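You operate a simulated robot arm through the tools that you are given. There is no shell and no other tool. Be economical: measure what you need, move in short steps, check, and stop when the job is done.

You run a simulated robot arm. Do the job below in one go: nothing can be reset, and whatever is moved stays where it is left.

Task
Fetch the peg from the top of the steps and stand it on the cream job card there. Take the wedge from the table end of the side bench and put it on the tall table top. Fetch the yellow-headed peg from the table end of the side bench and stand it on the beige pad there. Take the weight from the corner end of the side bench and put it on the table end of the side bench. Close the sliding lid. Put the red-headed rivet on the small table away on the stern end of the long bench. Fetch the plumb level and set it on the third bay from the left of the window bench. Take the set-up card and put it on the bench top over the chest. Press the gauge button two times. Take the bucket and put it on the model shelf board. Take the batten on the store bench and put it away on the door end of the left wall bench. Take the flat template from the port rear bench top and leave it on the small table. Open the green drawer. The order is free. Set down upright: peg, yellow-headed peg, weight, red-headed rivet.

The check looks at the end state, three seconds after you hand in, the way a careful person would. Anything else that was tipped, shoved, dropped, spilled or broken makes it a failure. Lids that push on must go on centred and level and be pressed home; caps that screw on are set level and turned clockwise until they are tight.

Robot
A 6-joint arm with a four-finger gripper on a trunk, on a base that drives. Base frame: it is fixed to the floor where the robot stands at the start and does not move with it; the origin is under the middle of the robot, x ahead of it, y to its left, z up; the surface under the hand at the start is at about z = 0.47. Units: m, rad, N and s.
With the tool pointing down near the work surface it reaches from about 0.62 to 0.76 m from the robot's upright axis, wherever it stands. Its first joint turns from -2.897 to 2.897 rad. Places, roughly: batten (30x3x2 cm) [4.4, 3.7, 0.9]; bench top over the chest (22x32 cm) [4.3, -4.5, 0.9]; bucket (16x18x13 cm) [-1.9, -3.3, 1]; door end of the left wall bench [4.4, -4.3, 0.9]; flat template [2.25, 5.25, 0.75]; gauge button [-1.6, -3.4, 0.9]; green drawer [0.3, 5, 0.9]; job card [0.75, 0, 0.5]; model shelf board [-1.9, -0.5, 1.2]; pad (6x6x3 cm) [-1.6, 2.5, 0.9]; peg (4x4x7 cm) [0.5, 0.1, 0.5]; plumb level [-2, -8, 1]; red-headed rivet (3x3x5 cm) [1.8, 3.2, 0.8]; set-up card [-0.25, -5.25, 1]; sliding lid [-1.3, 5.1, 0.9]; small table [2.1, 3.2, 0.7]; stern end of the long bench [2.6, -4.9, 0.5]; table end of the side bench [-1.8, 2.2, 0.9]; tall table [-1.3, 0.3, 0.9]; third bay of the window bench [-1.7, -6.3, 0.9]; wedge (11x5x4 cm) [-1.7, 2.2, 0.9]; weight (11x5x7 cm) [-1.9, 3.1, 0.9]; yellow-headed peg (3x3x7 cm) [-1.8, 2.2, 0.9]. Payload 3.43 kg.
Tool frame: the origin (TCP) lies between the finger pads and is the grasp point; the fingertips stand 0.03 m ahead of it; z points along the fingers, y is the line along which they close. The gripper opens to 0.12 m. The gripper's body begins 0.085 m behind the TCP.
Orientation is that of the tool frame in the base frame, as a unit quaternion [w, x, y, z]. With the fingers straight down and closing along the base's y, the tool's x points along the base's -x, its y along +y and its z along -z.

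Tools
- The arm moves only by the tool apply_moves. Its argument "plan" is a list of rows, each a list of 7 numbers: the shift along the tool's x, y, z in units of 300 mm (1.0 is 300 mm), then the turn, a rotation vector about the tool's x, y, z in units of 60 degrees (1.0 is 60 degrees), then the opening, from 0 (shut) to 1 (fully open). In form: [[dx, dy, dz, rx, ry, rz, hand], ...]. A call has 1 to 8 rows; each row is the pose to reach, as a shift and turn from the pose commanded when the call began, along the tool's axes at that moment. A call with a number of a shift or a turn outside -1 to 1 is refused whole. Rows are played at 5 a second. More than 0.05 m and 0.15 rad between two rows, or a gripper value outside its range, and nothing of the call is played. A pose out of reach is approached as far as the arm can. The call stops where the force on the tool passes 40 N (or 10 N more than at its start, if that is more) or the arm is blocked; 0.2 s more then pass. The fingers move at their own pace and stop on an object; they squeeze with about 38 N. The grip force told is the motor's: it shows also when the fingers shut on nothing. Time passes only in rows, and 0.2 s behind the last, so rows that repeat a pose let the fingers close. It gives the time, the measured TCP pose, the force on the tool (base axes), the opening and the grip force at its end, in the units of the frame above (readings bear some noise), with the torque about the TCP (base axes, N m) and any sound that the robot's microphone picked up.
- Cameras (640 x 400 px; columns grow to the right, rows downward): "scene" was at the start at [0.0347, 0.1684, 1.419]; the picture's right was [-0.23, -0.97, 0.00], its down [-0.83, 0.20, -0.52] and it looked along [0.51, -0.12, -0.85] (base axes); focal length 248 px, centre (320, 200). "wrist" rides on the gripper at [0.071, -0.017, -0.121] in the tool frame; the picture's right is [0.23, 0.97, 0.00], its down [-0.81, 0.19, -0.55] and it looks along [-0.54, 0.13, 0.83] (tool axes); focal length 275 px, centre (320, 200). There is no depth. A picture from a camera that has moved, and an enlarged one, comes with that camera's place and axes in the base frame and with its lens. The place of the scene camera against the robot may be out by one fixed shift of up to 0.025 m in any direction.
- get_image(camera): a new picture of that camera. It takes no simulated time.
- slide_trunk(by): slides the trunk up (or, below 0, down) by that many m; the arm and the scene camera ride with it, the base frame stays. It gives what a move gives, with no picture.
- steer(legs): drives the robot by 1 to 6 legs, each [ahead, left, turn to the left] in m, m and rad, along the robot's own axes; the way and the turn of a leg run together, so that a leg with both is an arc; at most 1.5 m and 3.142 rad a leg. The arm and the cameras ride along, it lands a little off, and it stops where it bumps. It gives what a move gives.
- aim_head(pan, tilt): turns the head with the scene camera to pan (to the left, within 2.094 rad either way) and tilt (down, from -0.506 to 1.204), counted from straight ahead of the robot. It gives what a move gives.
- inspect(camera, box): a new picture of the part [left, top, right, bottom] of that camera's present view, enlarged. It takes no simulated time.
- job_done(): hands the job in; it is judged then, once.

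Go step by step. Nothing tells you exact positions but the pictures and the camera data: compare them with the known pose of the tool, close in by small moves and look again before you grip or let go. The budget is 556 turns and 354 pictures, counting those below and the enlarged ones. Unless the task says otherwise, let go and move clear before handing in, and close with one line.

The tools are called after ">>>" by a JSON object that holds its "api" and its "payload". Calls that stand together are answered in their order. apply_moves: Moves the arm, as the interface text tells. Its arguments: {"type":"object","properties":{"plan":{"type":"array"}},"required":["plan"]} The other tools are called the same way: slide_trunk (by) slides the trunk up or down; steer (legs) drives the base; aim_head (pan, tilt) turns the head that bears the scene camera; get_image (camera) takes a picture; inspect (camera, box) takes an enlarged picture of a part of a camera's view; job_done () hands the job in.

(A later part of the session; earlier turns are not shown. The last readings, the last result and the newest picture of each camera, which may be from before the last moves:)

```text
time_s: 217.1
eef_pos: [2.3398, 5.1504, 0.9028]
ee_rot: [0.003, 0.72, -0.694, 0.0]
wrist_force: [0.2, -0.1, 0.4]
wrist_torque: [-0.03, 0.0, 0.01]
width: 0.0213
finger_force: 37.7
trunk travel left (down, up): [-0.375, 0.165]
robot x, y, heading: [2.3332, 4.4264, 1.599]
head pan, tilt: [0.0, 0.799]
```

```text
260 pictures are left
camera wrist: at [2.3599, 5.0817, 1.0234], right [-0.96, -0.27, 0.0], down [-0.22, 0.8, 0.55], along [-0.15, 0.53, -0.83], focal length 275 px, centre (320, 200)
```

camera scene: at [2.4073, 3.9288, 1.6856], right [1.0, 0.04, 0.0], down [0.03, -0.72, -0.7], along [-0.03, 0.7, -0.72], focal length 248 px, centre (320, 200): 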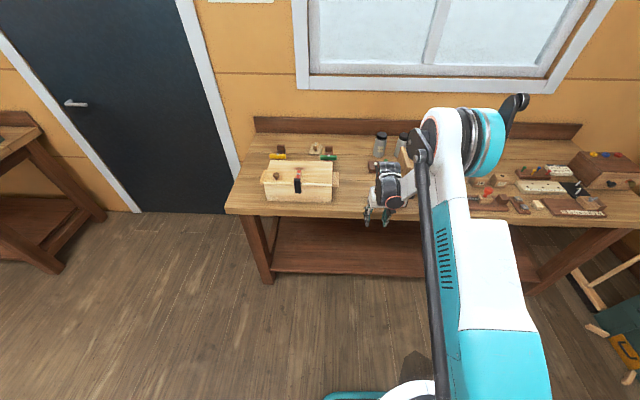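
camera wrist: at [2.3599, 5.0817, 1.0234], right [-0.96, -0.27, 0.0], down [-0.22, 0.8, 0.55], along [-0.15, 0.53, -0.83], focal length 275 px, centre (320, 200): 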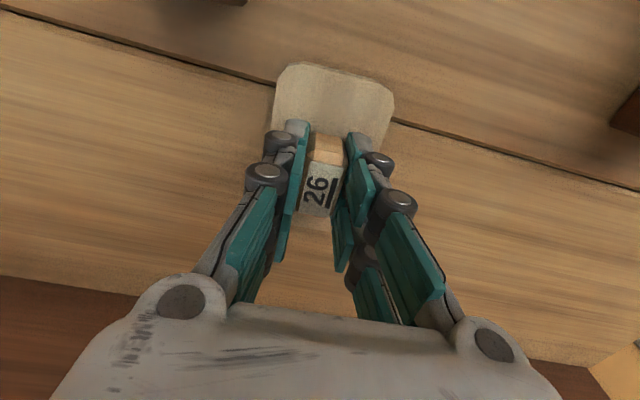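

Gripped. I lift it and raise the trunk, then back away from the bench.

>>> {"api": "apply_moves", "payload": {"plan": [[0, 0.0, -0.12, 0, 0, 0, 0.1], [0, 0.0, -0.27, 0, 0, 0, 0.1], [0, 0.0, -0.4, 0, 0, 0, 0.1]]}}

>>> {"api": "slide_trunk", "payload": {"by": 0.12}}

>>> {"api": "steer", "payload": {"legs": [[-0.55, 0, 0]]}}

>>> {"api": "get_image", "payload": {"camera": "wrist"}}

>>> {"api": "get_image", "payload": {"camera": "scene"}}

```text
time_s: 217.9
eef_pos: [2.3382, 5.1485, 1.0253]
ee_rot: [0.003, 0.72, -0.694, -0.002]
wrist_force: [0.2, 0.1, -0.5]
wrist_torque: [-0.01, 0.02, -0.01]
width: 0.0215
finger_force: 37.6
trunk travel left (down, up): [-0.375, 0.165]
robot x, y, heading: [2.3298, 4.4265, 1.604]
head pan, tilt: [0.0, 0.799]
```

```text
time_s: 219.4
eef_pos: [2.3388, 5.1506, 1.1443]
ee_rot: [0.002, 0.72, -0.694, -0.001]
wrist_force: [0.6, -0.2, 0.4]
wrist_torque: [0.01, -0.02, 0.01]
width: 0.0213
finger_force: 38.4
trunk travel left (down, up): [-0.495, 0.045]
robot x, y, heading: [2.3348, 4.4232, 1.6]
head pan, tilt: [0.0, 0.799]
```

```text
time_s: 222.6
eef_pos: [2.3523, 4.606, 1.1456]
ee_rot: [0.003, 0.724, -0.689, -0.001]
wrist_force: [0.0, -0.3, -0.7]
wrist_torque: [0.01, 0.01, -0.04]
width: 0.0212
finger_force: 37.6
trunk travel left (down, up): [-0.495, 0.045]
robot x, y, heading: [2.3526, 3.883, 1.618]
head pan, tilt: [0.0, 0.799]
```

```text
259 pictures are left
camera wrist: at [2.3729, 4.537, 1.2651], right [-0.96, -0.28, 0.0], down [-0.23, 0.8, 0.55], along [-0.16, 0.53, -0.83], focal length 275 px, centre (320, 200)
```

wrist: 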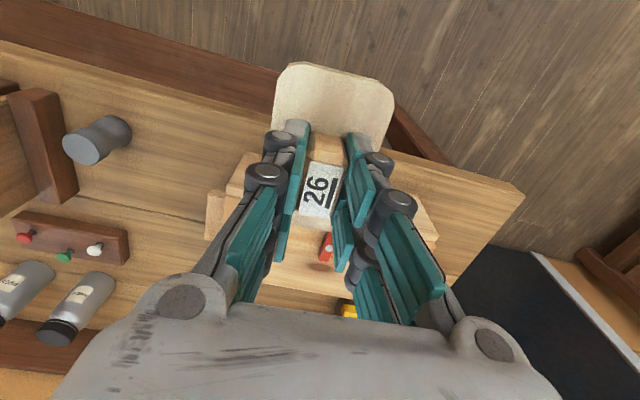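

```text
258 pictures are left
camera scene: at [2.1389, 3.9196, 1.9056], right [1.0, 0.04, 0.0], down [0.03, -0.72, -0.7], along [-0.03, 0.7, -0.72], focal length 248 px, centre (320, 200)
```

scene: 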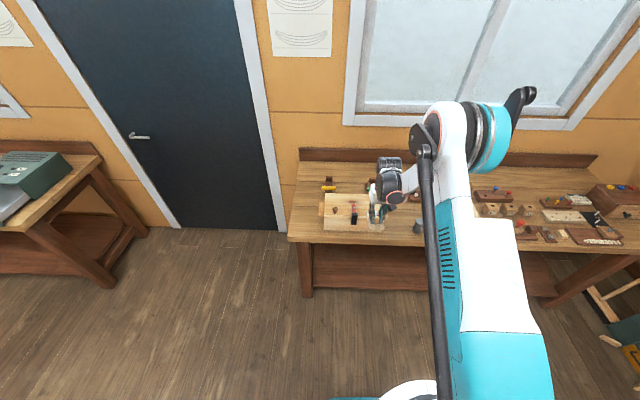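

I turn around to face the small table and look for a free spot.

>>> {"api": "steer", "payload": {"legs": [[0, 0, 1.55], [0, 0, 1.54]]}}

>>> {"api": "get_image", "payload": {"camera": "scene"}}

```text
time_s: 230.6
eef_pos: [2.3591, 3.1608, 1.1449]
ee_rot: [0.0, 0.687, 0.727, 0.001]
wrist_force: [0.5, 0.3, -0.9]
wrist_torque: [-0.02, -0.01, -0.01]
width: 0.0213
finger_force: 38.0
trunk travel left (down, up): [-0.495, 0.045]
robot x, y, heading: [2.3517, 3.8878, -1.521]
head pan, tilt: [0.0, 0.799]
```

```text
257 pictures are left
camera scene: at [2.5445, 3.8172, 1.9055], right [-1.0, -0.05, 0.0], down [-0.04, 0.72, -0.7], along [0.03, -0.7, -0.72], focal length 248 px, centre (320, 200)
```

scene: 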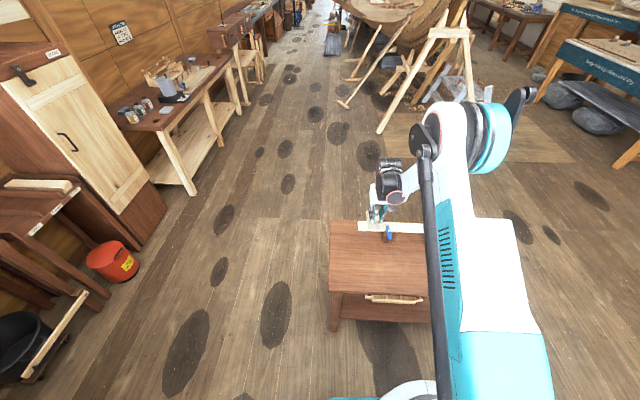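

>>> {"api": "get_image", "payload": {"camera": "wrist"}}

>>> {"api": "inspect", "payload": {"camera": "scene", "box": [310, 190, 450, 320]}}

```text
256 pictures are left
camera wrist: at [2.3379, 3.2329, 1.2647], right [0.96, 0.28, 0.0], down [0.23, -0.8, 0.55], along [0.16, -0.53, -0.83], focal length 275 px, centre (320, 200)
```

wrist: 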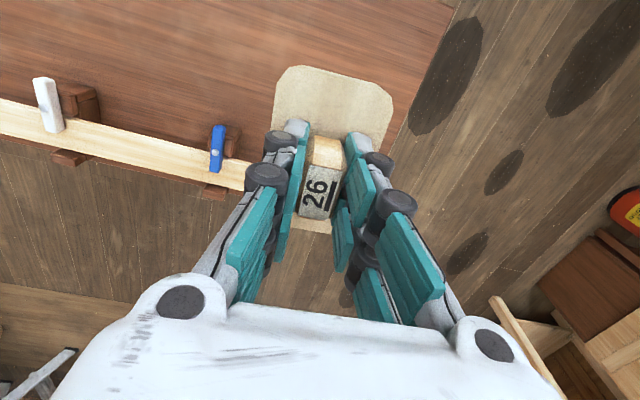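

```text
3.08 times, centred on (380, 255) of scene
camera zoom: at [2.5445, 3.8172, 1.9055], right [-1.0, -0.05, 0.0], down [-0.04, 0.72, -0.7], along [0.03, -0.7, -0.72], focal length 762 px, centre (135, 31)
```

zoom: 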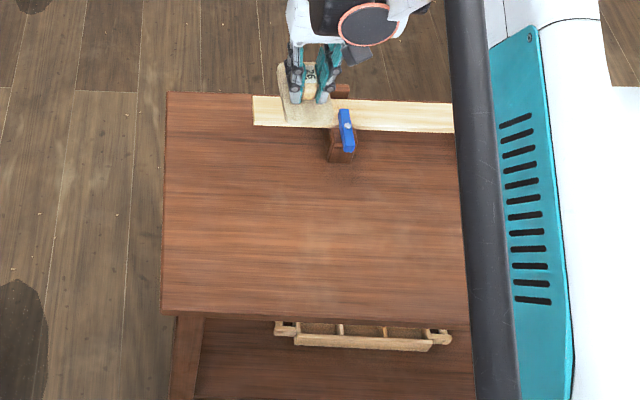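

The table's near half is free. I shift right a bit and lower the trunk over it.

>>> {"api": "steer", "payload": {"legs": [[-0.02, -0.08, 0]]}}

>>> {"api": "slide_trunk", "payload": {"by": -0.3}}

>>> {"api": "get_image", "payload": {"camera": "wrist"}}

>>> {"api": "inspect", "payload": {"camera": "scene", "box": [310, 160, 450, 320]}}

```text
time_s: 231.7
eef_pos: [2.276, 3.1775, 1.1445]
ee_rot: [0.002, 0.687, 0.727, 0.003]
wrist_force: [-1.4, -0.1, -0.7]
wrist_torque: [-0.04, -0.07, -0.02]
width: 0.0214
finger_force: 37.9
trunk travel left (down, up): [-0.495, 0.045]
robot x, y, heading: [2.273, 3.9005, -1.522]
head pan, tilt: [0.0, 0.799]
```

```text
time_s: 234.7
eef_pos: [2.2779, 3.1784, 0.8456]
ee_rot: [0.0, 0.687, 0.726, 0.002]
wrist_force: [-0.5, -0.6, 0.0]
wrist_torque: [0.02, -0.02, 0.02]
width: 0.0213
finger_force: 37.7
trunk travel left (down, up): [-0.195, 0.345]
robot x, y, heading: [2.2726, 3.9016, -1.519]
head pan, tilt: [0.0, 0.799]
```

```text
254 pictures are left
camera wrist: at [2.256, 3.249, 0.9649], right [0.96, 0.28, 0.0], down [0.23, -0.8, 0.55], along [0.16, -0.53, -0.83], focal length 275 px, centre (320, 200)
```

wrist: 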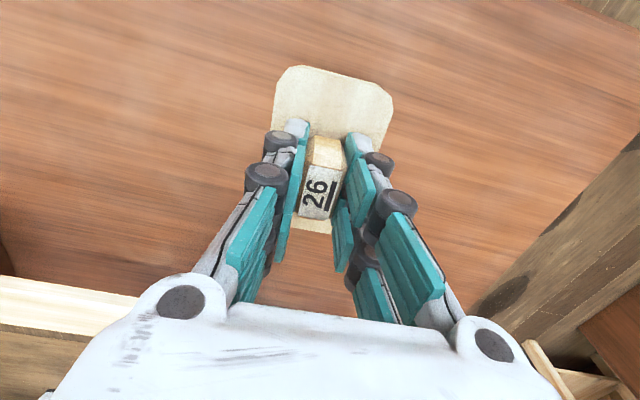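

```text
2.50 times, centred on (380, 240) of scene
camera zoom: at [2.4623, 3.8335, 1.6056], right [-1.0, -0.05, 0.0], down [-0.04, 0.72, -0.7], along [0.04, -0.7, -0.72], focal length 620 px, centre (170, 100)
```

zoom: 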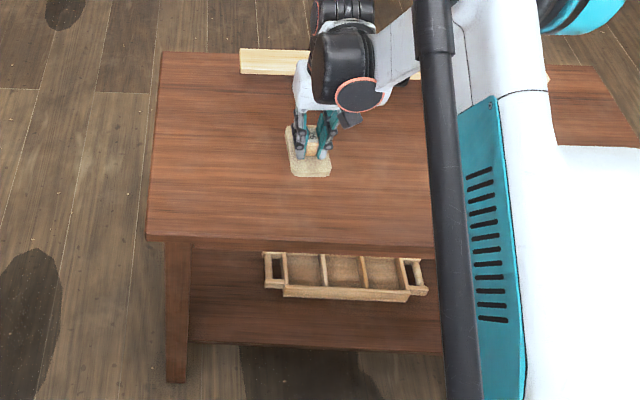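

Clear. I lower to contact.

>>> {"api": "apply_moves", "payload": {"plan": [[0, 0, 0.1, 0, 0, 0, 0.1], [0, 0, 0.19, 0, 0, 0, 0.1], [0, 0, 0.21, 0, 0, 0, 0.1], [0, 0, 0.225, 0, 0, 0, 0.1], [0, 0, 0.24, 0, 0, 0, 0.1], [0, 0, 0.255, 0, 0, 0, 0.1], [0, 0, 0.27, 0, 0, 0, 0.1]]}}

>>> {"api": "inspect", "payload": {"camera": "scene", "box": [350, 190, 420, 250]}}

```text
time_s: 235.7
eef_pos: [2.2786, 3.1808, 0.7813]
ee_rot: [0.002, 0.688, 0.726, 0.001]
wrist_force: [0.5, 2.7, 27.1]
wrist_torque: [0.08, 0.09, -0.04]
width: 0.0213
finger_force: 38.1
trunk travel left (down, up): [-0.195, 0.345]
robot x, y, heading: [2.2741, 3.9018, -1.52]
head pan, tilt: [0.0, 0.799]
stopped in row 5: the force on the tool passed its limit at 58 N (the readings are from after the stop); the commanded pose is now the measured one
```

```text
6.67 times, centred on (385, 220) of scene
camera zoom: at [2.4623, 3.8365, 1.6058], right [-1.0, -0.05, 0.0], down [-0.04, 0.71, -0.7], along [0.04, -0.7, -0.72], focal length 1652 px, centre (-113, 67)
```

zoom: 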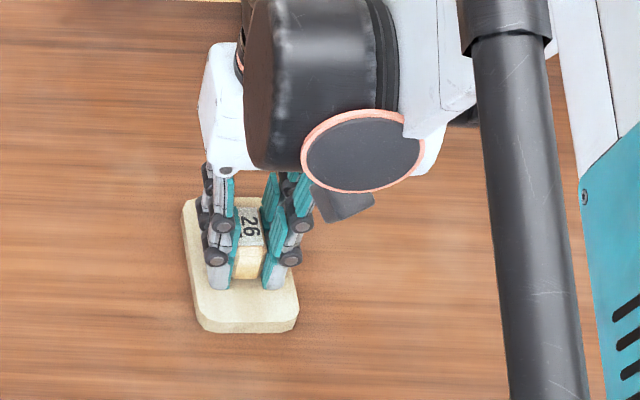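

It is on the table. I release and rise.

>>> {"api": "apply_moves", "payload": {"plan": [[0, 0, -0.006, 0, 0, 0, 0.1], [0, 0, -0.006, 0, 0, 0, 0.4], [0, 0, -0.006, 0, 0, 0, 0.5], [0, 0, -0.1, 0, 0, 0, 0.5], [0, 0, -0.25, 0, 0, 0, 0.5], [0, 0, -0.4, 0, 0, 0, 0.5]]}}

>>> {"api": "get_image", "payload": {"camera": "wrist"}}

```text
time_s: 237.1
eef_pos: [2.2787, 3.1808, 0.8978]
ee_rot: [0.001, 0.687, 0.727, 0.001]
wrist_force: [-0.4, 1.0, -0.1]
wrist_torque: [0.0, 0.0, -0.02]
width: 0.0602
finger_force: 0.0
trunk travel left (down, up): [-0.195, 0.345]
robot x, y, heading: [2.2685, 3.9, -1.523]
head pan, tilt: [0.0, 0.799]
```

```text
251 pictures are left
camera wrist: at [2.2563, 3.2521, 1.0182], right [0.96, 0.28, 0.0], down [0.23, -0.8, 0.55], along [0.16, -0.53, -0.83], focal length 275 px, centre (320, 200)
```

wrist: 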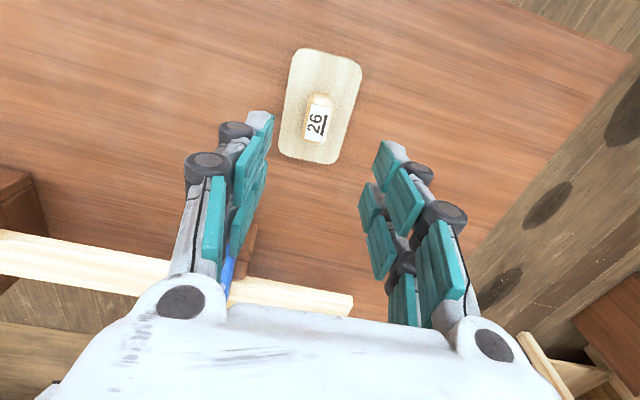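

The template lies on the small table. Next is the red-headed rivet: I strafe over it and look.

>>> {"api": "steer", "payload": {"legs": [[0, -0.5, 0]]}}

>>> {"api": "get_image", "payload": {"camera": "wrist"}}

>>> {"api": "get_image", "payload": {"camera": "scene"}}

```text
time_s: 240.0
eef_pos: [1.7986, 3.1536, 0.8986]
ee_rot: [0.001, 0.685, 0.729, 0.001]
wrist_force: [-0.3, -0.4, 0.8]
wrist_torque: [0.0, -0.02, 0.03]
width: 0.0603
finger_force: 0.1
trunk travel left (down, up): [-0.195, 0.345]
robot x, y, heading: [1.7864, 3.8738, -1.514]
head pan, tilt: [0.0, 0.799]
```

```text
250 pictures are left
camera wrist: at [1.776, 3.225, 1.0175], right [0.96, 0.29, 0.0], down [0.24, -0.8, 0.55], along [0.16, -0.53, -0.83], focal length 275 px, centre (320, 200)
```

wrist: 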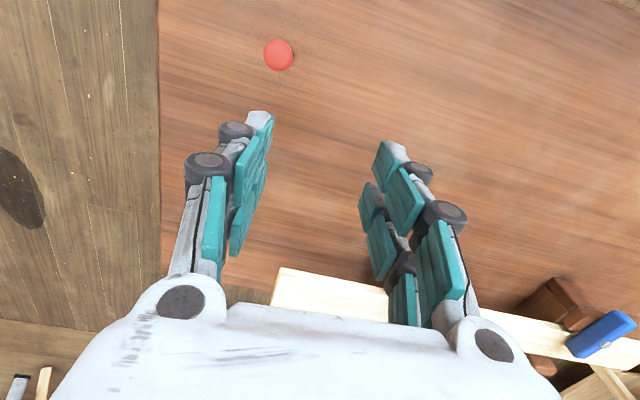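

```text
249 pictures are left
camera scene: at [1.9774, 3.8083, 1.6055], right [-1.0, -0.06, 0.0], down [-0.04, 0.72, -0.7], along [0.04, -0.7, -0.72], focal length 248 px, centre (320, 200)
```

scene: 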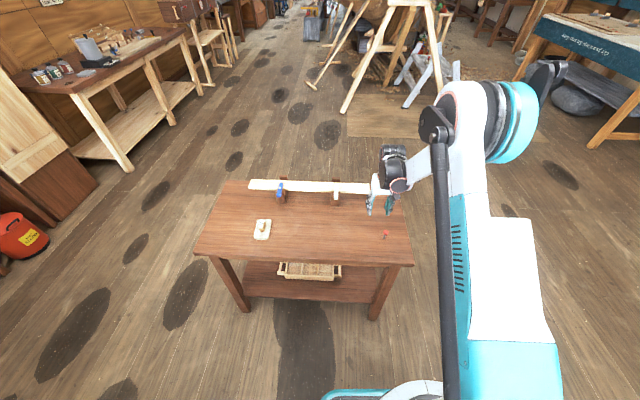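

The rivet's head is near (1.751, 3.192). I align above it and look once more.

>>> {"api": "apply_moves", "payload": {"plan": [[0.07, -0.08, 0.05, 0, 0, 0, 0.5], [0.137, -0.15, 0.1, 0, 0, 0, 0.5], [0.137, -0.15, 0.2, 0, 0, 0, 0.5]]}}

>>> {"api": "get_image", "payload": {"camera": "wrist"}}

```text
time_s: 240.8
eef_pos: [1.7513, 3.1928, 0.838]
ee_rot: [0.0, 0.684, 0.729, 0.002]
wrist_force: [-0.3, 0.4, 0.6]
wrist_torque: [-0.05, -0.01, 0.02]
width: 0.0598
finger_force: 0.1
trunk travel left (down, up): [-0.195, 0.345]
robot x, y, heading: [1.7887, 3.8729, -1.511]
head pan, tilt: [0.0, 0.799]
```

```text
248 pictures are left
camera wrist: at [1.7295, 3.2644, 0.9581], right [0.96, 0.29, 0.0], down [0.24, -0.8, 0.55], along [0.16, -0.53, -0.83], focal length 275 px, centre (320, 200)
```

wrist: 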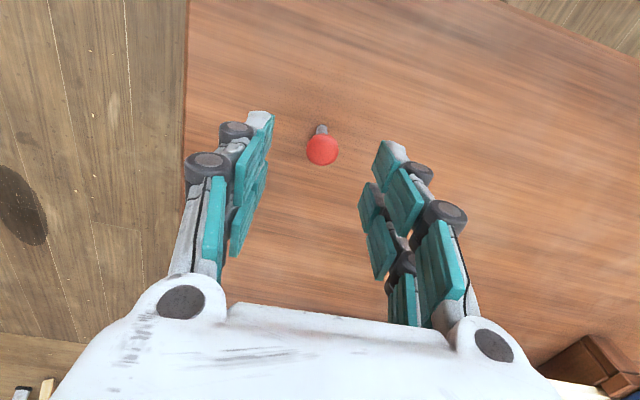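

The head is at (1.752, 3.193, 0.785). I descend and grip.

>>> {"api": "apply_moves", "payload": {"plan": [[0, 0, 0.1, 0, 0, 0, 0.5], [0, 0, 0.215, 0, 0, 0, 0.5], [0, 0, 0.215, 0, 0, 0, 0.1], [0, 0, 0.215, 0, 0, 0, 0.1], [0, 0, 0.215, 0, 0, 0, 0.1]]}}

>>> {"api": "get_image", "payload": {"camera": "wrist"}}

```text
time_s: 242.0
eef_pos: [1.7509, 3.1932, 0.7726]
ee_rot: [0.001, 0.684, 0.729, 0.002]
wrist_force: [-0.5, -0.6, 0.0]
wrist_torque: [0.02, 0.02, 0.03]
width: 0.0169
finger_force: 37.2
trunk travel left (down, up): [-0.195, 0.345]
robot x, y, heading: [1.7883, 3.8738, -1.517]
head pan, tilt: [0.0, 0.799]
```

```text
247 pictures are left
camera wrist: at [1.7278, 3.2639, 0.8927], right [0.96, 0.29, 0.0], down [0.24, -0.8, 0.55], along [0.16, -0.53, -0.83], focal length 275 px, centre (320, 200)
```

wrist: 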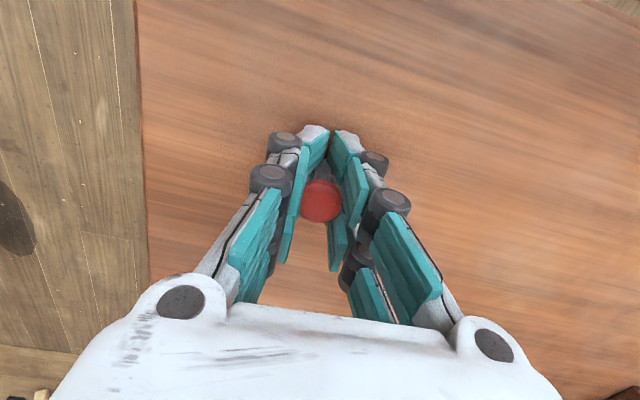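

The rivet is held. I lift it and move into the east aisle, then look south.

>>> {"api": "apply_moves", "payload": {"plan": [[0, 0, -0.1, 0, 0, 0, 0.1], [0, 0, -0.25, 0, 0, 0, 0.1], [0, 0, -0.4, 0, 0, 0, 0.1]]}}

>>> {"api": "slide_trunk", "payload": {"by": 0.15}}

>>> {"api": "steer", "payload": {"legs": [[0, 1.3, -0.05]]}}

>>> {"api": "aim_head", "payload": {"pan": 0.0, "tilt": 0.4}}

>>> {"api": "get_image", "payload": {"camera": "scene"}}

>>> {"api": "get_image", "payload": {"camera": "wrist"}}

```text
time_s: 242.8
eef_pos: [1.7506, 3.1946, 0.8935]
ee_rot: [0.0, 0.685, 0.729, 0.003]
wrist_force: [-0.3, 0.6, 0.6]
wrist_torque: [0.01, -0.01, 0.0]
width: 0.0172
finger_force: 38.1
trunk travel left (down, up): [-0.195, 0.345]
robot x, y, heading: [1.7852, 3.8724, -1.515]
head pan, tilt: [0.0, 0.799]
```

```text
time_s: 244.5
eef_pos: [1.7512, 3.1943, 1.0419]
ee_rot: [0.0, 0.685, 0.729, 0.002]
wrist_force: [-0.3, -0.1, -0.1]
wrist_torque: [-0.01, -0.02, 0.02]
width: 0.017
finger_force: 37.7
trunk travel left (down, up): [-0.345, 0.195]
robot x, y, heading: [1.7857, 3.87, -1.514]
head pan, tilt: [0.0, 0.799]
```

```text
time_s: 250.9
eef_pos: [2.984, 3.2441, 1.0416]
ee_rot: [0.001, 0.699, 0.715, 0.002]
wrist_force: [0.8, 0.5, -1.8]
wrist_torque: [-0.01, 0.01, 0.02]
width: 0.0166
finger_force: 37.7
trunk travel left (down, up): [-0.345, 0.195]
robot x, y, heading: [3.0461, 3.9202, -1.549]
head pan, tilt: [0.0, 0.799]
```

```text
time_s: 251.8
eef_pos: [2.9831, 3.2451, 1.0431]
ee_rot: [0.0, 0.699, 0.715, 0.002]
wrist_force: [-0.2, 0.8, 0.0]
wrist_torque: [-0.01, 0.03, -0.02]
width: 0.0168
finger_force: 37.9
trunk travel left (down, up): [-0.345, 0.195]
robot x, y, heading: [3.0456, 3.9199, -1.553]
head pan, tilt: [0.0, 0.4]
```

```text
246 pictures are left
camera scene: at [3.2356, 3.8358, 1.7906], right [-1.0, -0.02, 0.0], down [-0.01, 0.39, -0.92], along [0.02, -0.92, -0.39], focal length 248 px, centre (320, 200)
```

scene: 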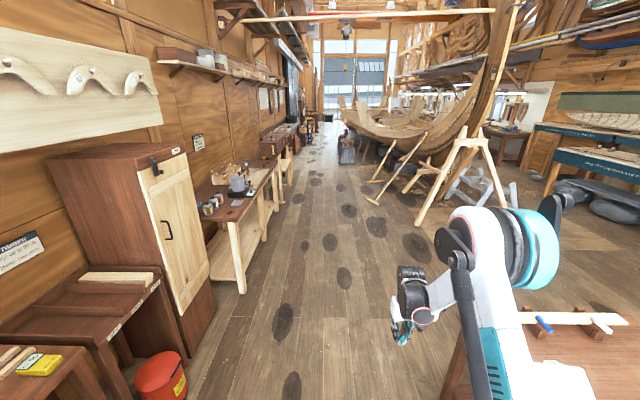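

```text
245 pictures are left
camera wrist: at [2.9636, 3.3164, 1.1621], right [0.97, 0.25, 0.0], down [0.21, -0.81, 0.55], along [0.14, -0.53, -0.83], focal length 275 px, centre (320, 200)
```

wrist: 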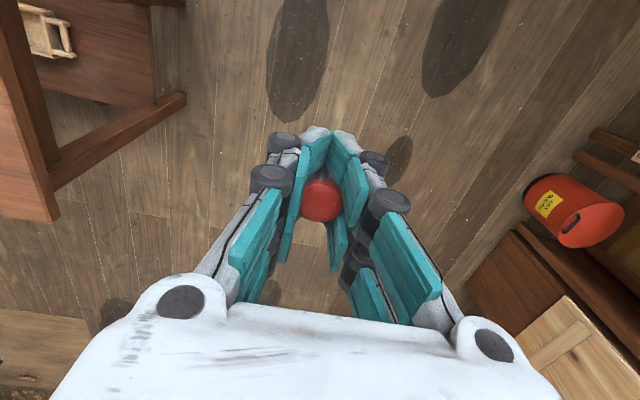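

The east aisle looks clear around x≈3.2. I zoom into its far end.

>>> {"api": "inspect", "payload": {"camera": "scene", "box": [250, 80, 450, 220]}}

```text
2.86 times, centred on (350, 150) of scene
camera zoom: at [3.2356, 3.8358, 1.7906], right [-1.0, -0.02, 0.0], down [-0.01, 0.39, -0.92], along [0.02, -0.92, -0.39], focal length 708 px, centre (234, 343)
```

zoom: 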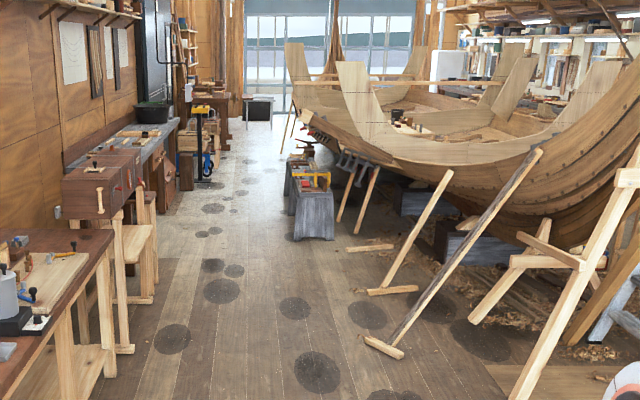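

The long bench is the low grey one around x≈2.6, y -3 to -5; the aisle runs at x≈3.35. I drive down in stages.

>>> {"api": "steer", "payload": {"legs": [[0, 0.28, -0.018], [1.5, 0, 0], [1.5, 0, 0], [1.0, 0, 0]]}}

>>> {"api": "get_image", "payload": {"camera": "scene"}}

```text
time_s: 272.9
eef_pos: [3.3737, -0.8202, 1.0416]
ee_rot: [0.0, 0.691, 0.723, 0.002]
wrist_force: [0.2, 0.6, -0.3]
wrist_torque: [0.01, 0.0, 0.05]
width: 0.0165
finger_force: 37.7
trunk travel left (down, up): [-0.345, 0.195]
robot x, y, heading: [3.4219, -0.1397, -1.53]
head pan, tilt: [0.0, 0.4]
```

```text
243 pictures are left
camera scene: at [3.613, -0.2222, 1.7906], right [-1.0, -0.04, 0.0], down [-0.02, 0.39, -0.92], along [0.04, -0.92, -0.39], focal length 248 px, centre (320, 200)
```

scene: 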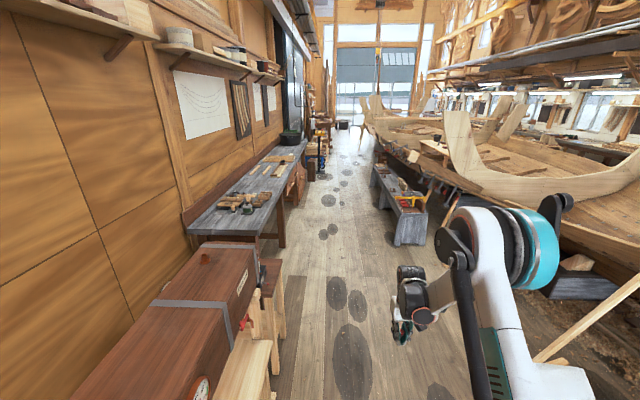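

>>> {"api": "inspect", "payload": {"camera": "scene", "box": [340, 130, 460, 260]}}

>>> {"api": "inspect", "payload": {"camera": "scene", "box": [180, 100, 360, 240]}}

```text
3.08 times, centred on (400, 195) of scene
camera zoom: at [3.613, -0.2222, 1.7906], right [-1.0, -0.04, 0.0], down [-0.02, 0.39, -0.92], along [0.04, -0.92, -0.39], focal length 762 px, centre (74, 215)
```

zoom: 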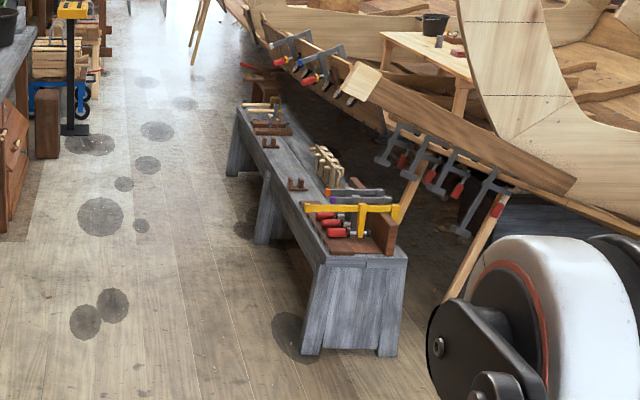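

```text
2.86 times, centred on (270, 170) of scene
camera zoom: at [3.613, -0.2222, 1.7906], right [-1.0, -0.04, 0.0], down [-0.02, 0.39, -0.92], along [0.04, -0.92, -0.39], focal length 708 px, centre (463, 286)
```

zoom: 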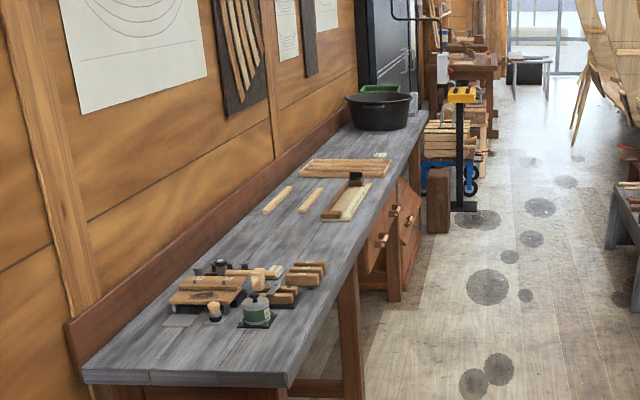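

The long bench is low; its stern end is the far one. I continue down the aisle.

>>> {"api": "steer", "payload": {"legs": [[0, 0, -0.06], [1.5, 0, 0], [1.5, 0, 0], [1.4, 0, 0]]}}

>>> {"api": "aim_head", "payload": {"pan": -1.3, "tilt": 0.7}}

>>> {"api": "get_image", "payload": {"camera": "scene"}}

```text
time_s: 294.6
eef_pos: [3.3186, -5.2625, 1.0426]
ee_rot: [0.001, 0.707, 0.707, 0.002]
wrist_force: [0.9, -1.6, -0.9]
wrist_torque: [0.05, 0.0, 0.02]
width: 0.0166
finger_force: 37.6
trunk travel left (down, up): [-0.345, 0.195]
robot x, y, heading: [3.3983, -4.5865, -1.577]
head pan, tilt: [0.0, 0.4]
```

```text
time_s: 296.0
eef_pos: [3.3193, -5.2624, 1.0421]
ee_rot: [0.001, 0.707, 0.708, 0.001]
wrist_force: [-0.1, -0.4, -0.2]
wrist_torque: [0.01, -0.01, -0.02]
width: 0.0166
finger_force: 37.8
trunk travel left (down, up): [-0.345, 0.195]
robot x, y, heading: [3.3974, -4.5825, -1.575]
head pan, tilt: [-1.3, 0.7]
```

```text
240 pictures are left
camera scene: at [3.5044, -4.6059, 1.7638], right [-0.26, 0.96, 0.0], down [0.62, 0.17, -0.77], along [-0.74, -0.2, -0.64], focal length 248 px, centre (320, 200)
```

scene: 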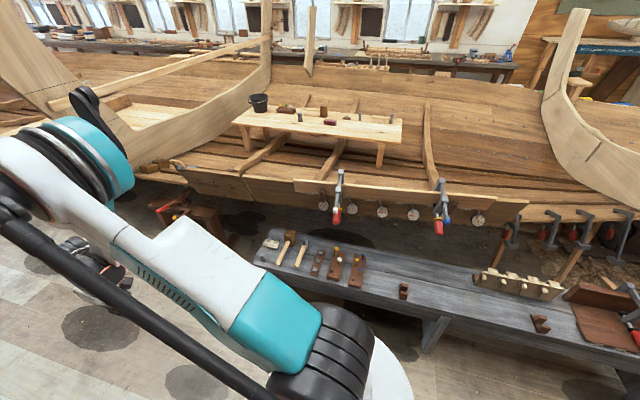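

I see the long bench's stern end, with tools on it. I zoom in to find a free spot.

>>> {"api": "inspect", "payload": {"camera": "scene", "box": [240, 210, 440, 340]}}

```text
3.08 times, centred on (340, 275) of scene
camera zoom: at [3.5044, -4.6059, 1.7638], right [-0.26, 0.96, 0.0], down [0.62, 0.17, -0.77], along [-0.74, -0.2, -0.64], focal length 762 px, centre (258, -31)
```

zoom: 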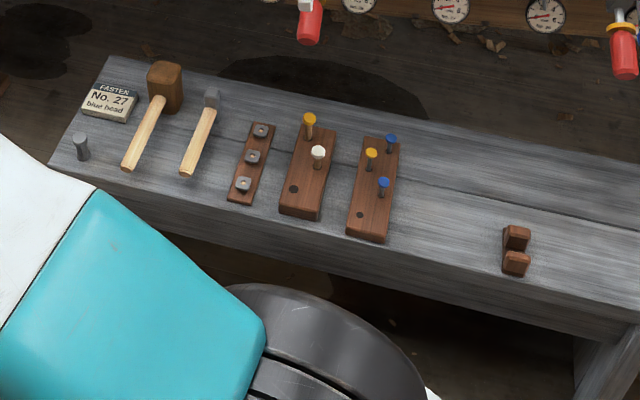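

The clear gap between the hammer and the first rack is near (2.62, -4.93). I turn to face the bench and rotate the hand so it closes along x.

>>> {"api": "steer", "payload": {"legs": [[0, 0, -1.567]]}}

>>> {"api": "apply_moves", "payload": {"plan": [[0, 0, 0, 0, 0, 0.136, 0.1], [0, 0, 0, 0, 0, 0.272, 0.1], [0, 0, 0, 0, 0, 0.408, 0.1], [0, 0, 0, 0, 0, 0.544, 0.1], [0, 0, 0, 0, 0, 0.68, 0.1], [0, 0, 0, 0, 0, 0.816, 0.1], [0, 0, 0, 0, 0, 0.952, 0.1]]}}

>>> {"api": "apply_moves", "payload": {"plan": [[0, 0, 0, 0, 0, 0.137, 0.1], [0, 0, 0, 0, 0, 0.274, 0.1], [0, 0, 0, 0, 0, 0.411, 0.1], [0, 0, 0, 0, 0, 0.548, 0.1]]}}

>>> {"api": "get_image", "payload": {"camera": "wrist"}}

```text
time_s: 300.2
eef_pos: [2.7225, -4.511, 1.0427]
ee_rot: [0.002, 1.0, 0.003, 0.001]
wrist_force: [-0.1, 0.3, -0.5]
wrist_torque: [0.0, 0.01, 0.01]
width: 0.0168
finger_force: 38.1
trunk travel left (down, up): [-0.345, 0.195]
robot x, y, heading: [3.3997, -4.5866, -3.143]
head pan, tilt: [-1.3, 0.7]
```

```text
time_s: 301.9
eef_pos: [2.7229, -4.5111, 1.0419]
ee_rot: [0.001, 0.879, -0.476, 0.001]
wrist_force: [0.0, 0.3, -0.7]
wrist_torque: [-0.01, -0.01, -0.01]
width: 0.0166
finger_force: 38.2
trunk travel left (down, up): [-0.345, 0.195]
robot x, y, heading: [3.3986, -4.585, -3.143]
head pan, tilt: [-1.3, 0.7]
```

```text
time_s: 302.9
eef_pos: [2.7227, -4.5108, 1.0415]
ee_rot: [0.001, 0.709, -0.706, 0.002]
wrist_force: [0.0, -0.7, -0.3]
wrist_torque: [0.03, 0.02, 0.01]
width: 0.0167
finger_force: 38.1
trunk travel left (down, up): [-0.345, 0.195]
robot x, y, heading: [3.3979, -4.5868, -3.14]
head pan, tilt: [-1.3, 0.7]
```

```text
238 pictures are left
camera wrist: at [2.7393, -4.5805, 1.162], right [-0.97, -0.23, 0.0], down [-0.2, 0.81, 0.55], along [-0.13, 0.53, -0.84], focal length 275 px, centre (320, 200)
```

wrist: 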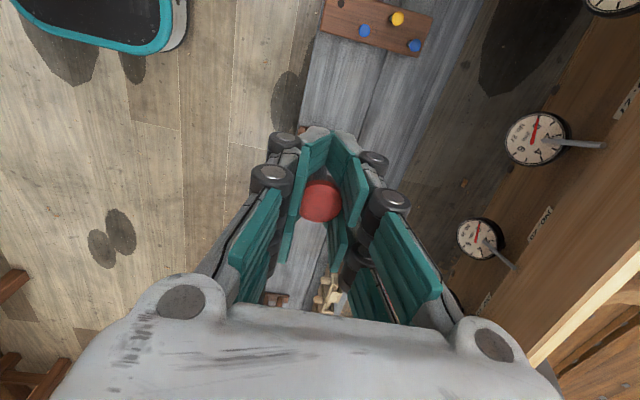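

>>> {"api": "steer", "payload": {"legs": [[0, 0.42, 0], [0.07, 0, 0]]}}

>>> {"api": "slide_trunk", "payload": {"by": -0.25}}

>>> {"api": "aim_head", "payload": {"pan": 0, "tilt": 0.95}}

>>> {"api": "get_image", "payload": {"camera": "wrist"}}

>>> {"api": "get_image", "payload": {"camera": "scene"}}

```text
time_s: 306.0
eef_pos: [2.6527, -4.9234, 1.0421]
ee_rot: [0.001, 0.711, -0.703, 0.003]
wrist_force: [-0.5, 0.0, 0.0]
wrist_torque: [0.01, -0.08, -0.02]
width: 0.0164
finger_force: 38.2
trunk travel left (down, up): [-0.345, 0.195]
robot x, y, heading: [3.3311, -4.9936, -3.139]
head pan, tilt: [-1.3, 0.7]
```

```text
time_s: 308.6
eef_pos: [2.6534, -4.9223, 0.7919]
ee_rot: [0.001, 0.712, -0.702, 0.002]
wrist_force: [-1.0, 0.8, -1.3]
wrist_torque: [0.02, 0.02, -0.04]
width: 0.0168
finger_force: 37.6
trunk travel left (down, up): [-0.095, 0.445]
robot x, y, heading: [3.3288, -4.9916, -3.139]
head pan, tilt: [-1.3, 0.7]
```

```text
time_s: 310.1
eef_pos: [2.6538, -4.9222, 0.7914]
ee_rot: [0.0, 0.712, -0.702, 0.002]
wrist_force: [0.4, -0.6, -0.2]
wrist_torque: [0.01, -0.03, 0.02]
width: 0.0168
finger_force: 37.8
trunk travel left (down, up): [-0.095, 0.445]
robot x, y, heading: [3.329, -4.9934, -3.134]
head pan, tilt: [0.0, 0.949]
```

```text
237 pictures are left
camera wrist: at [2.6704, -4.9922, 0.9119], right [-0.97, -0.24, 0.0], down [-0.2, 0.81, 0.55], along [-0.13, 0.53, -0.84], focal length 275 px, centre (320, 200)
```

wrist: 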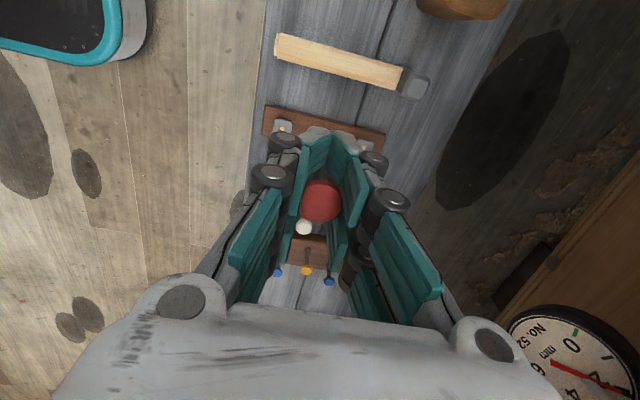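

```text
236 pictures are left
camera scene: at [3.2654, -5.2101, 1.494], right [-0.01, 1.0, 0.0], down [0.81, 0.01, -0.58], along [-0.58, 0.0, -0.81], focal length 248 px, centre (320, 200)
```

scene: 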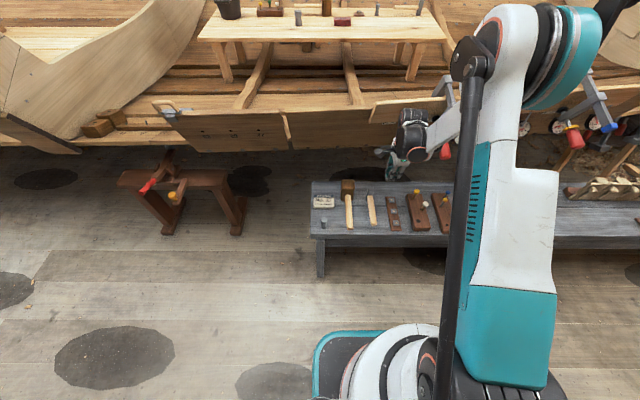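

The gap's centre is at y≈-4.902. I shift and come down for a closer look.

>>> {"api": "apply_moves", "payload": {"plan": [[-0.067, 0.03, 0, 0, 0, 0, 0.1], [-0.067, 0.03, 0.15, 0, 0, 0, 0.1], [-0.067, 0.03, 0.3, 0, 0, 0, 0.1], [-0.067, 0.03, 0.45, 0, 0, 0, 0.1], [-0.067, 0.03, 0.55, 0, 0, 0, 0.1]]}}

>>> {"api": "get_image", "payload": {"camera": "wrist"}}

>>> {"api": "inspect", "payload": {"camera": "scene", "box": [330, 120, 450, 240]}}

```text
time_s: 311.2
eef_pos: [2.6415, -4.9048, 0.6266]
ee_rot: [0.0, 0.712, -0.703, 0.002]
wrist_force: [0.2, 0.0, -0.2]
wrist_torque: [0.03, 0.01, 0.0]
width: 0.0168
finger_force: 38.1
trunk travel left (down, up): [-0.095, 0.445]
robot x, y, heading: [3.3318, -4.9957, -3.134]
head pan, tilt: [0.0, 0.949]
```

```text
235 pictures are left
camera wrist: at [2.6595, -4.975, 0.7469], right [-0.97, -0.24, 0.0], down [-0.2, 0.81, 0.55], along [-0.13, 0.53, -0.84], focal length 275 px, centre (320, 200)
```

wrist: 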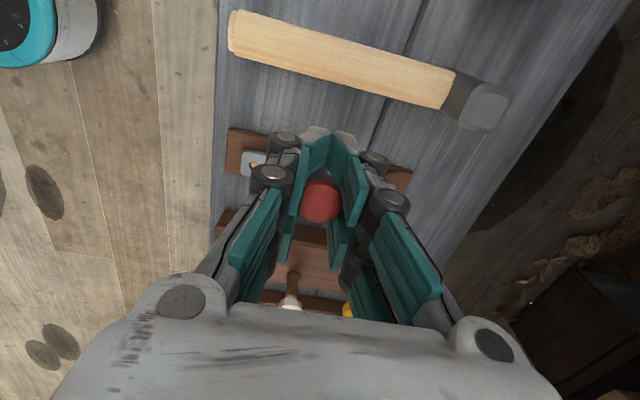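

```text
3.33 times, centred on (390, 180) of scene
camera zoom: at [3.2653, -5.2101, 1.494], right [-0.01, 1.0, 0.0], down [0.81, 0.01, -0.58], along [-0.58, 0.0, -0.81], focal length 826 px, centre (87, 267)
```

zoom: 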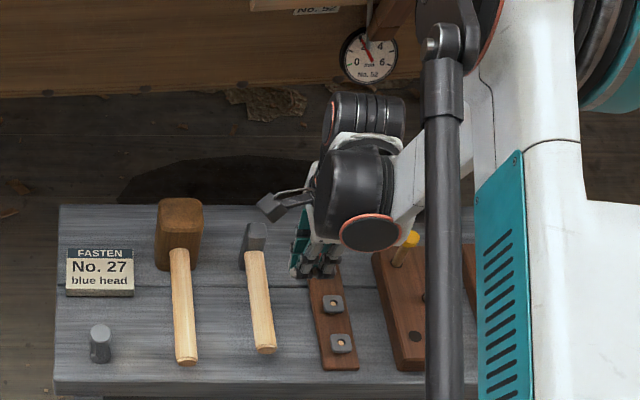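

The gap is confirmed; the surface is lower, at about 0.46. I lower the trunk most of the way, then step down.

>>> {"api": "slide_trunk", "payload": {"by": -0.09}}

>>> {"api": "get_image", "payload": {"camera": "wrist"}}

```text
time_s: 312.5
eef_pos: [2.6426, -4.9064, 0.537]
ee_rot: [0.0, 0.711, -0.703, 0.003]
wrist_force: [-0.3, 0.3, -0.8]
wrist_torque: [0.03, 0.02, -0.02]
width: 0.0167
finger_force: 38.1
trunk travel left (down, up): [-0.005, 0.535]
robot x, y, heading: [3.3315, -4.9968, -3.136]
head pan, tilt: [0.0, 0.949]
```

```text
233 pictures are left
camera wrist: at [2.6596, -4.9751, 0.6575], right [-0.97, -0.24, 0.0], down [-0.2, 0.81, 0.55], along [-0.13, 0.53, -0.84], focal length 275 px, centre (320, 200)
```

wrist: 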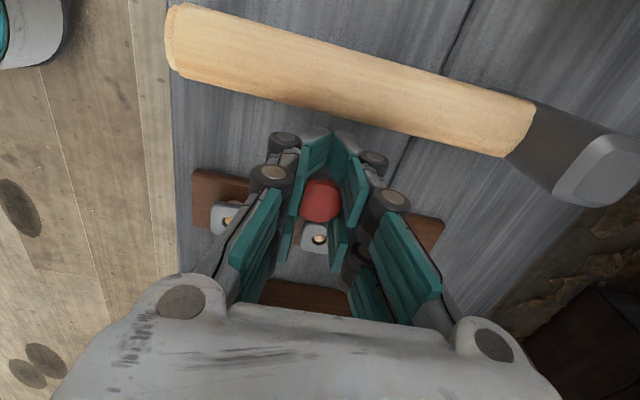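

>>> {"api": "apply_moves", "payload": {"plan": [[-0.025, 0, 0, 0, 0, 0, 0.1], [-0.025, 0, 0.04, 0, 0, 0, 0.1], [-0.025, 0, 0.08, 0, 0, 0, 0.1], [-0.025, 0, 0.1, 0, 0, 0, 0.1], [-0.025, 0, 0.1, 0, 0, 0, 0.1]]}}

>>> {"api": "apply_moves", "payload": {"plan": [[0, 0, 0.01, 0, 0, 0, 0.1], [0, 0, 0.01, 0, 0, 0, 0.1]]}}

>>> {"api": "apply_moves", "payload": {"plan": [[0, 0, 0.01, 0, 0, 0, 0.1], [0, 0, 0.01, 0, 0, 0, 0.1]]}}

>>> {"api": "get_image", "payload": {"camera": "wrist"}}

```text
time_s: 313.7
eef_pos: [2.6421, -4.8984, 0.5089]
ee_rot: [0.001, 0.712, -0.702, 0.002]
wrist_force: [-1.2, -0.4, 29.3]
wrist_torque: [0.02, 0.07, -0.02]
width: 0.0167
finger_force: 38.5
trunk travel left (down, up): [-0.005, 0.535]
robot x, y, heading: [3.3297, -4.9941, -3.133]
head pan, tilt: [0.0, 0.949]
```

```text
time_s: 314.1
eef_pos: [2.6418, -4.8987, 0.506]
ee_rot: [0.001, 0.712, -0.702, 0.001]
wrist_force: [3.0, -0.3, 24.3]
wrist_torque: [0.14, 0.06, -0.04]
width: 0.0172
finger_force: 38.0
trunk travel left (down, up): [-0.005, 0.535]
robot x, y, heading: [3.3313, -4.9955, -3.133]
head pan, tilt: [0.0, 0.949]
stopped in row 2: the force on the tool passed its limit at 44 N (the readings are from after the stop); the commanded pose is now the measured one
```

```text
time_s: 314.5
eef_pos: [2.6416, -4.8989, 0.5065]
ee_rot: [0.001, 0.712, -0.702, 0.002]
wrist_force: [5.1, -1.2, 29.1]
wrist_torque: [0.14, 0.07, -0.01]
width: 0.0166
finger_force: 37.8
trunk travel left (down, up): [-0.005, 0.535]
robot x, y, heading: [3.33, -4.9973, -3.129]
head pan, tilt: [0.0, 0.949]
stopped in row 1: the force on the tool passed its limit at 45 N (the readings are from after the stop); the commanded pose is now the measured one
```

```text
232 pictures are left
camera wrist: at [2.6596, -4.9685, 0.6267], right [-0.97, -0.24, 0.0], down [-0.2, 0.81, 0.55], along [-0.13, 0.53, -0.83], focal length 275 px, centre (320, 200)
```

wrist: 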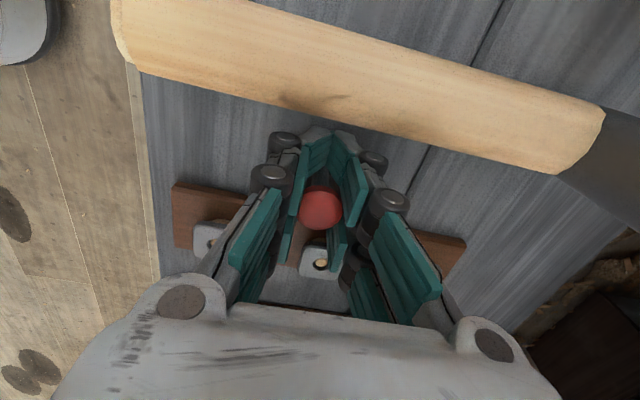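

The rivet is on the surface. I ease the pressure off and open slowly.

>>> {"api": "apply_moves", "payload": {"plan": [[0, 0, -0.006, 0, 0, 0, 0.1], [0, 0, -0.006, 0, 0, 0, 0.1]]}}

>>> {"api": "inspect", "payload": {"camera": "wrist", "box": [260, 120, 380, 260]}}

```text
time_s: 315.1
eef_pos: [2.6419, -4.8994, 0.5064]
ee_rot: [0.001, 0.712, -0.703, 0.002]
wrist_force: [6.0, -2.2, 9.6]
wrist_torque: [0.04, -0.07, -0.05]
width: 0.0164
finger_force: 37.7
trunk travel left (down, up): [-0.005, 0.535]
robot x, y, heading: [3.3291, -4.9914, -3.134]
head pan, tilt: [0.0, 0.949]
```

```text
2.86 times, centred on (320, 190) of wrist
camera zoom: at [2.6593, -4.9684, 0.6269], right [-0.97, -0.24, 0.0], down [-0.2, 0.81, 0.55], along [-0.13, 0.53, -0.84], focal length 786 px, centre (320, 229)
```

zoom: 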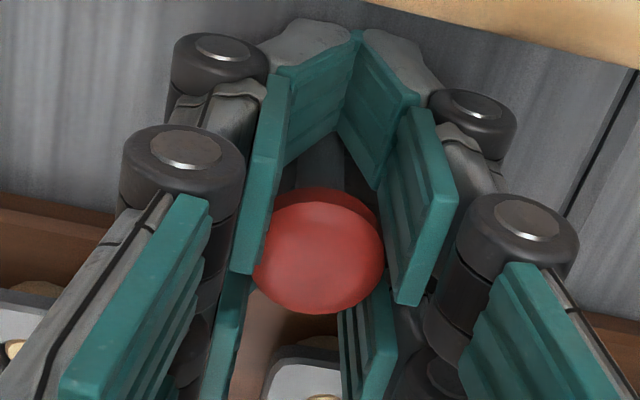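

>>> {"api": "apply_moves", "payload": {"plan": [[0, 0, -0.004, 0, 0, 0, 0.12], [0, 0, -0.004, 0, 0, 0, 0.2], [0, 0, -0.004, 0, 0, 0, 0.3], [0, 0, -0.004, 0, 0, 0, 0.4], [0, 0, -0.08, 0, 0, 0, 0.4], [0, 0, -0.2, 0, 0, 0, 0.4], [0, 0, -0.35, 0, 0, 0, 0.4]]}}

>>> {"api": "get_image", "payload": {"camera": "wrist"}}

>>> {"api": "inspect", "payload": {"camera": "scene", "box": [330, 120, 450, 240]}}

```text
time_s: 316.7
eef_pos: [2.6398, -4.8984, 0.6137]
ee_rot: [0.0, 0.711, -0.703, 0.002]
wrist_force: [0.9, -0.1, 0.2]
wrist_torque: [-0.01, -0.01, 0.01]
width: 0.0478
finger_force: 0.1
trunk travel left (down, up): [-0.005, 0.535]
robot x, y, heading: [3.327, -4.9934, -3.133]
head pan, tilt: [0.0, 0.949]
```

```text
230 pictures are left
camera wrist: at [2.6576, -4.968, 0.7335], right [-0.97, -0.24, 0.0], down [-0.2, 0.81, 0.55], along [-0.13, 0.53, -0.84], focal length 275 px, centre (320, 200)
```

wrist: 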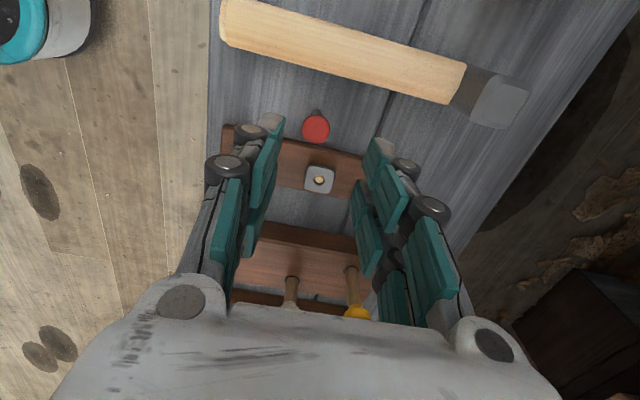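

```text
3.33 times, centred on (390, 180) of scene
camera zoom: at [3.2653, -5.2102, 1.404], right [-0.01, 1.0, 0.0], down [0.81, 0.01, -0.58], along [-0.58, 0.0, -0.81], focal length 826 px, centre (87, 267)
```

zoom: 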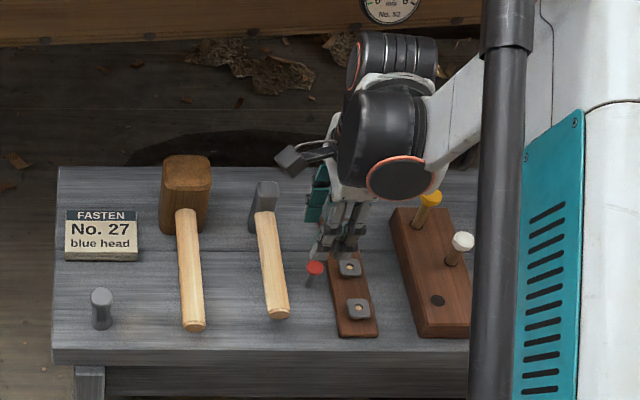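

The rivet stands in its gap. Now the batten: I raise the trunk, turn north and drive back up the east aisle.

>>> {"api": "slide_trunk", "payload": {"by": 0.35}}

>>> {"api": "steer", "payload": {"legs": [[-0.1, 0, 0], [0, 0, -1.56], [1.5, 0, 0], [1.5, 0, 0], [1.5, 0, 0]]}}

>>> {"api": "aim_head", "payload": {"pan": -0.3, "tilt": 0.4}}

>>> {"api": "get_image", "payload": {"camera": "scene"}}

```text
time_s: 320.2
eef_pos: [2.6392, -4.8985, 0.9625]
ee_rot: [0.001, 0.711, -0.703, 0.001]
wrist_force: [0.4, 0.0, 0.7]
wrist_torque: [0.0, -0.01, -0.03]
width: 0.0477
finger_force: 0.0
trunk travel left (down, up): [-0.355, 0.185]
robot x, y, heading: [3.3275, -4.9945, -3.137]
head pan, tilt: [0.0, 0.949]
```

```text
time_s: 345.9
eef_pos: [3.6044, 0.1159, 0.9629]
ee_rot: [-0.002, 0.018, 1.0, 0.0]
wrist_force: [-0.3, 0.4, 0.3]
wrist_torque: [-0.05, 0.02, 0.02]
width: 0.0481
finger_force: 0.0
trunk travel left (down, up): [-0.355, 0.185]
robot x, y, heading: [3.4789, -0.5691, 1.531]
head pan, tilt: [0.0, 0.949]
```

```text
time_s: 346.9
eef_pos: [3.6045, 0.1151, 0.964]
ee_rot: [-0.003, 0.019, 1.0, -0.001]
wrist_force: [0.4, 0.7, -0.1]
wrist_torque: [-0.02, -0.01, -0.01]
width: 0.0481
finger_force: 0.0
trunk travel left (down, up): [-0.355, 0.185]
robot x, y, heading: [3.4738, -0.5674, 1.529]
head pan, tilt: [-0.3, 0.4]
```

```text
228 pictures are left
camera scene: at [3.2932, -0.5079, 1.8006], right [0.94, -0.34, 0.0], down [-0.13, -0.37, -0.92], along [0.31, 0.87, -0.39], focal length 248 px, centre (320, 200)
```

scene: 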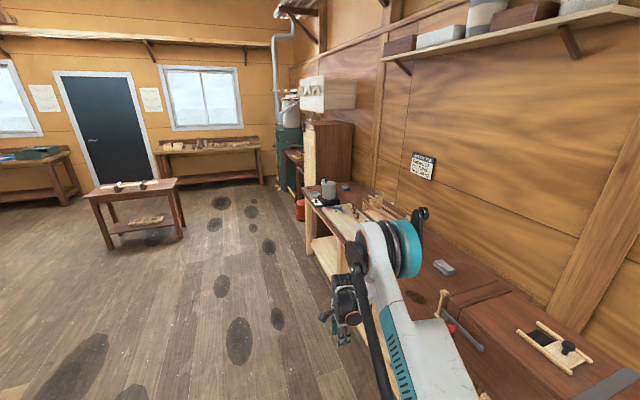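

>>> {"api": "steer", "payload": {"legs": [[0, 0.1, 0.05], [1.5, 0, 0], [1.5, 0, 0], [1.0, 0, 0]]}}

>>> {"api": "aim_head", "payload": {"pan": -1.3, "tilt": 0.6}}

>>> {"api": "get_image", "payload": {"camera": "scene"}}

```text
time_s: 366.7
eef_pos: [3.3502, 4.0812, 0.9622]
ee_rot: [-0.002, -0.002, 1.0, -0.001]
wrist_force: [-0.1, 0.5, -0.1]
wrist_torque: [0.03, -0.01, 0.0]
width: 0.048
finger_force: 0.0
trunk travel left (down, up): [-0.355, 0.185]
robot x, y, heading: [3.2509, 3.3958, 1.573]
head pan, tilt: [-0.3, 0.4]
```

```text
time_s: 368.0
eef_pos: [3.3495, 4.0814, 0.9645]
ee_rot: [-0.002, -0.003, 1.0, 0.0]
wrist_force: [-0.1, -0.2, -0.4]
wrist_torque: [-0.01, 0.02, 0.03]
width: 0.048
finger_force: 0.0
trunk travel left (down, up): [-0.355, 0.185]
robot x, y, heading: [3.2517, 3.3925, 1.575]
head pan, tilt: [-1.3, 0.6]
```

```text
227 pictures are left
camera scene: at [3.1224, 3.3805, 1.7824], right [0.27, -0.96, 0.0], down [-0.54, -0.15, -0.83], along [0.8, 0.22, -0.56], focal length 248 px, centre (320, 200)
```

scene: 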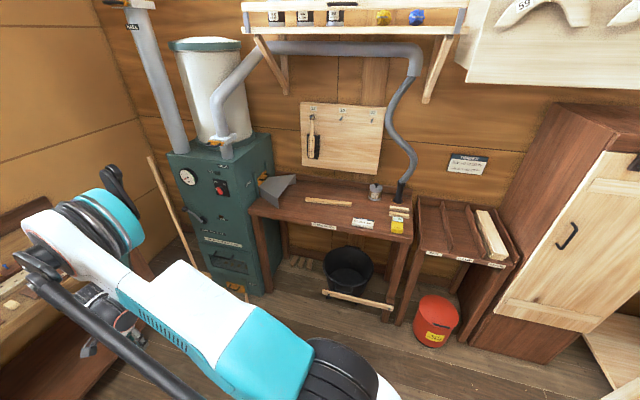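

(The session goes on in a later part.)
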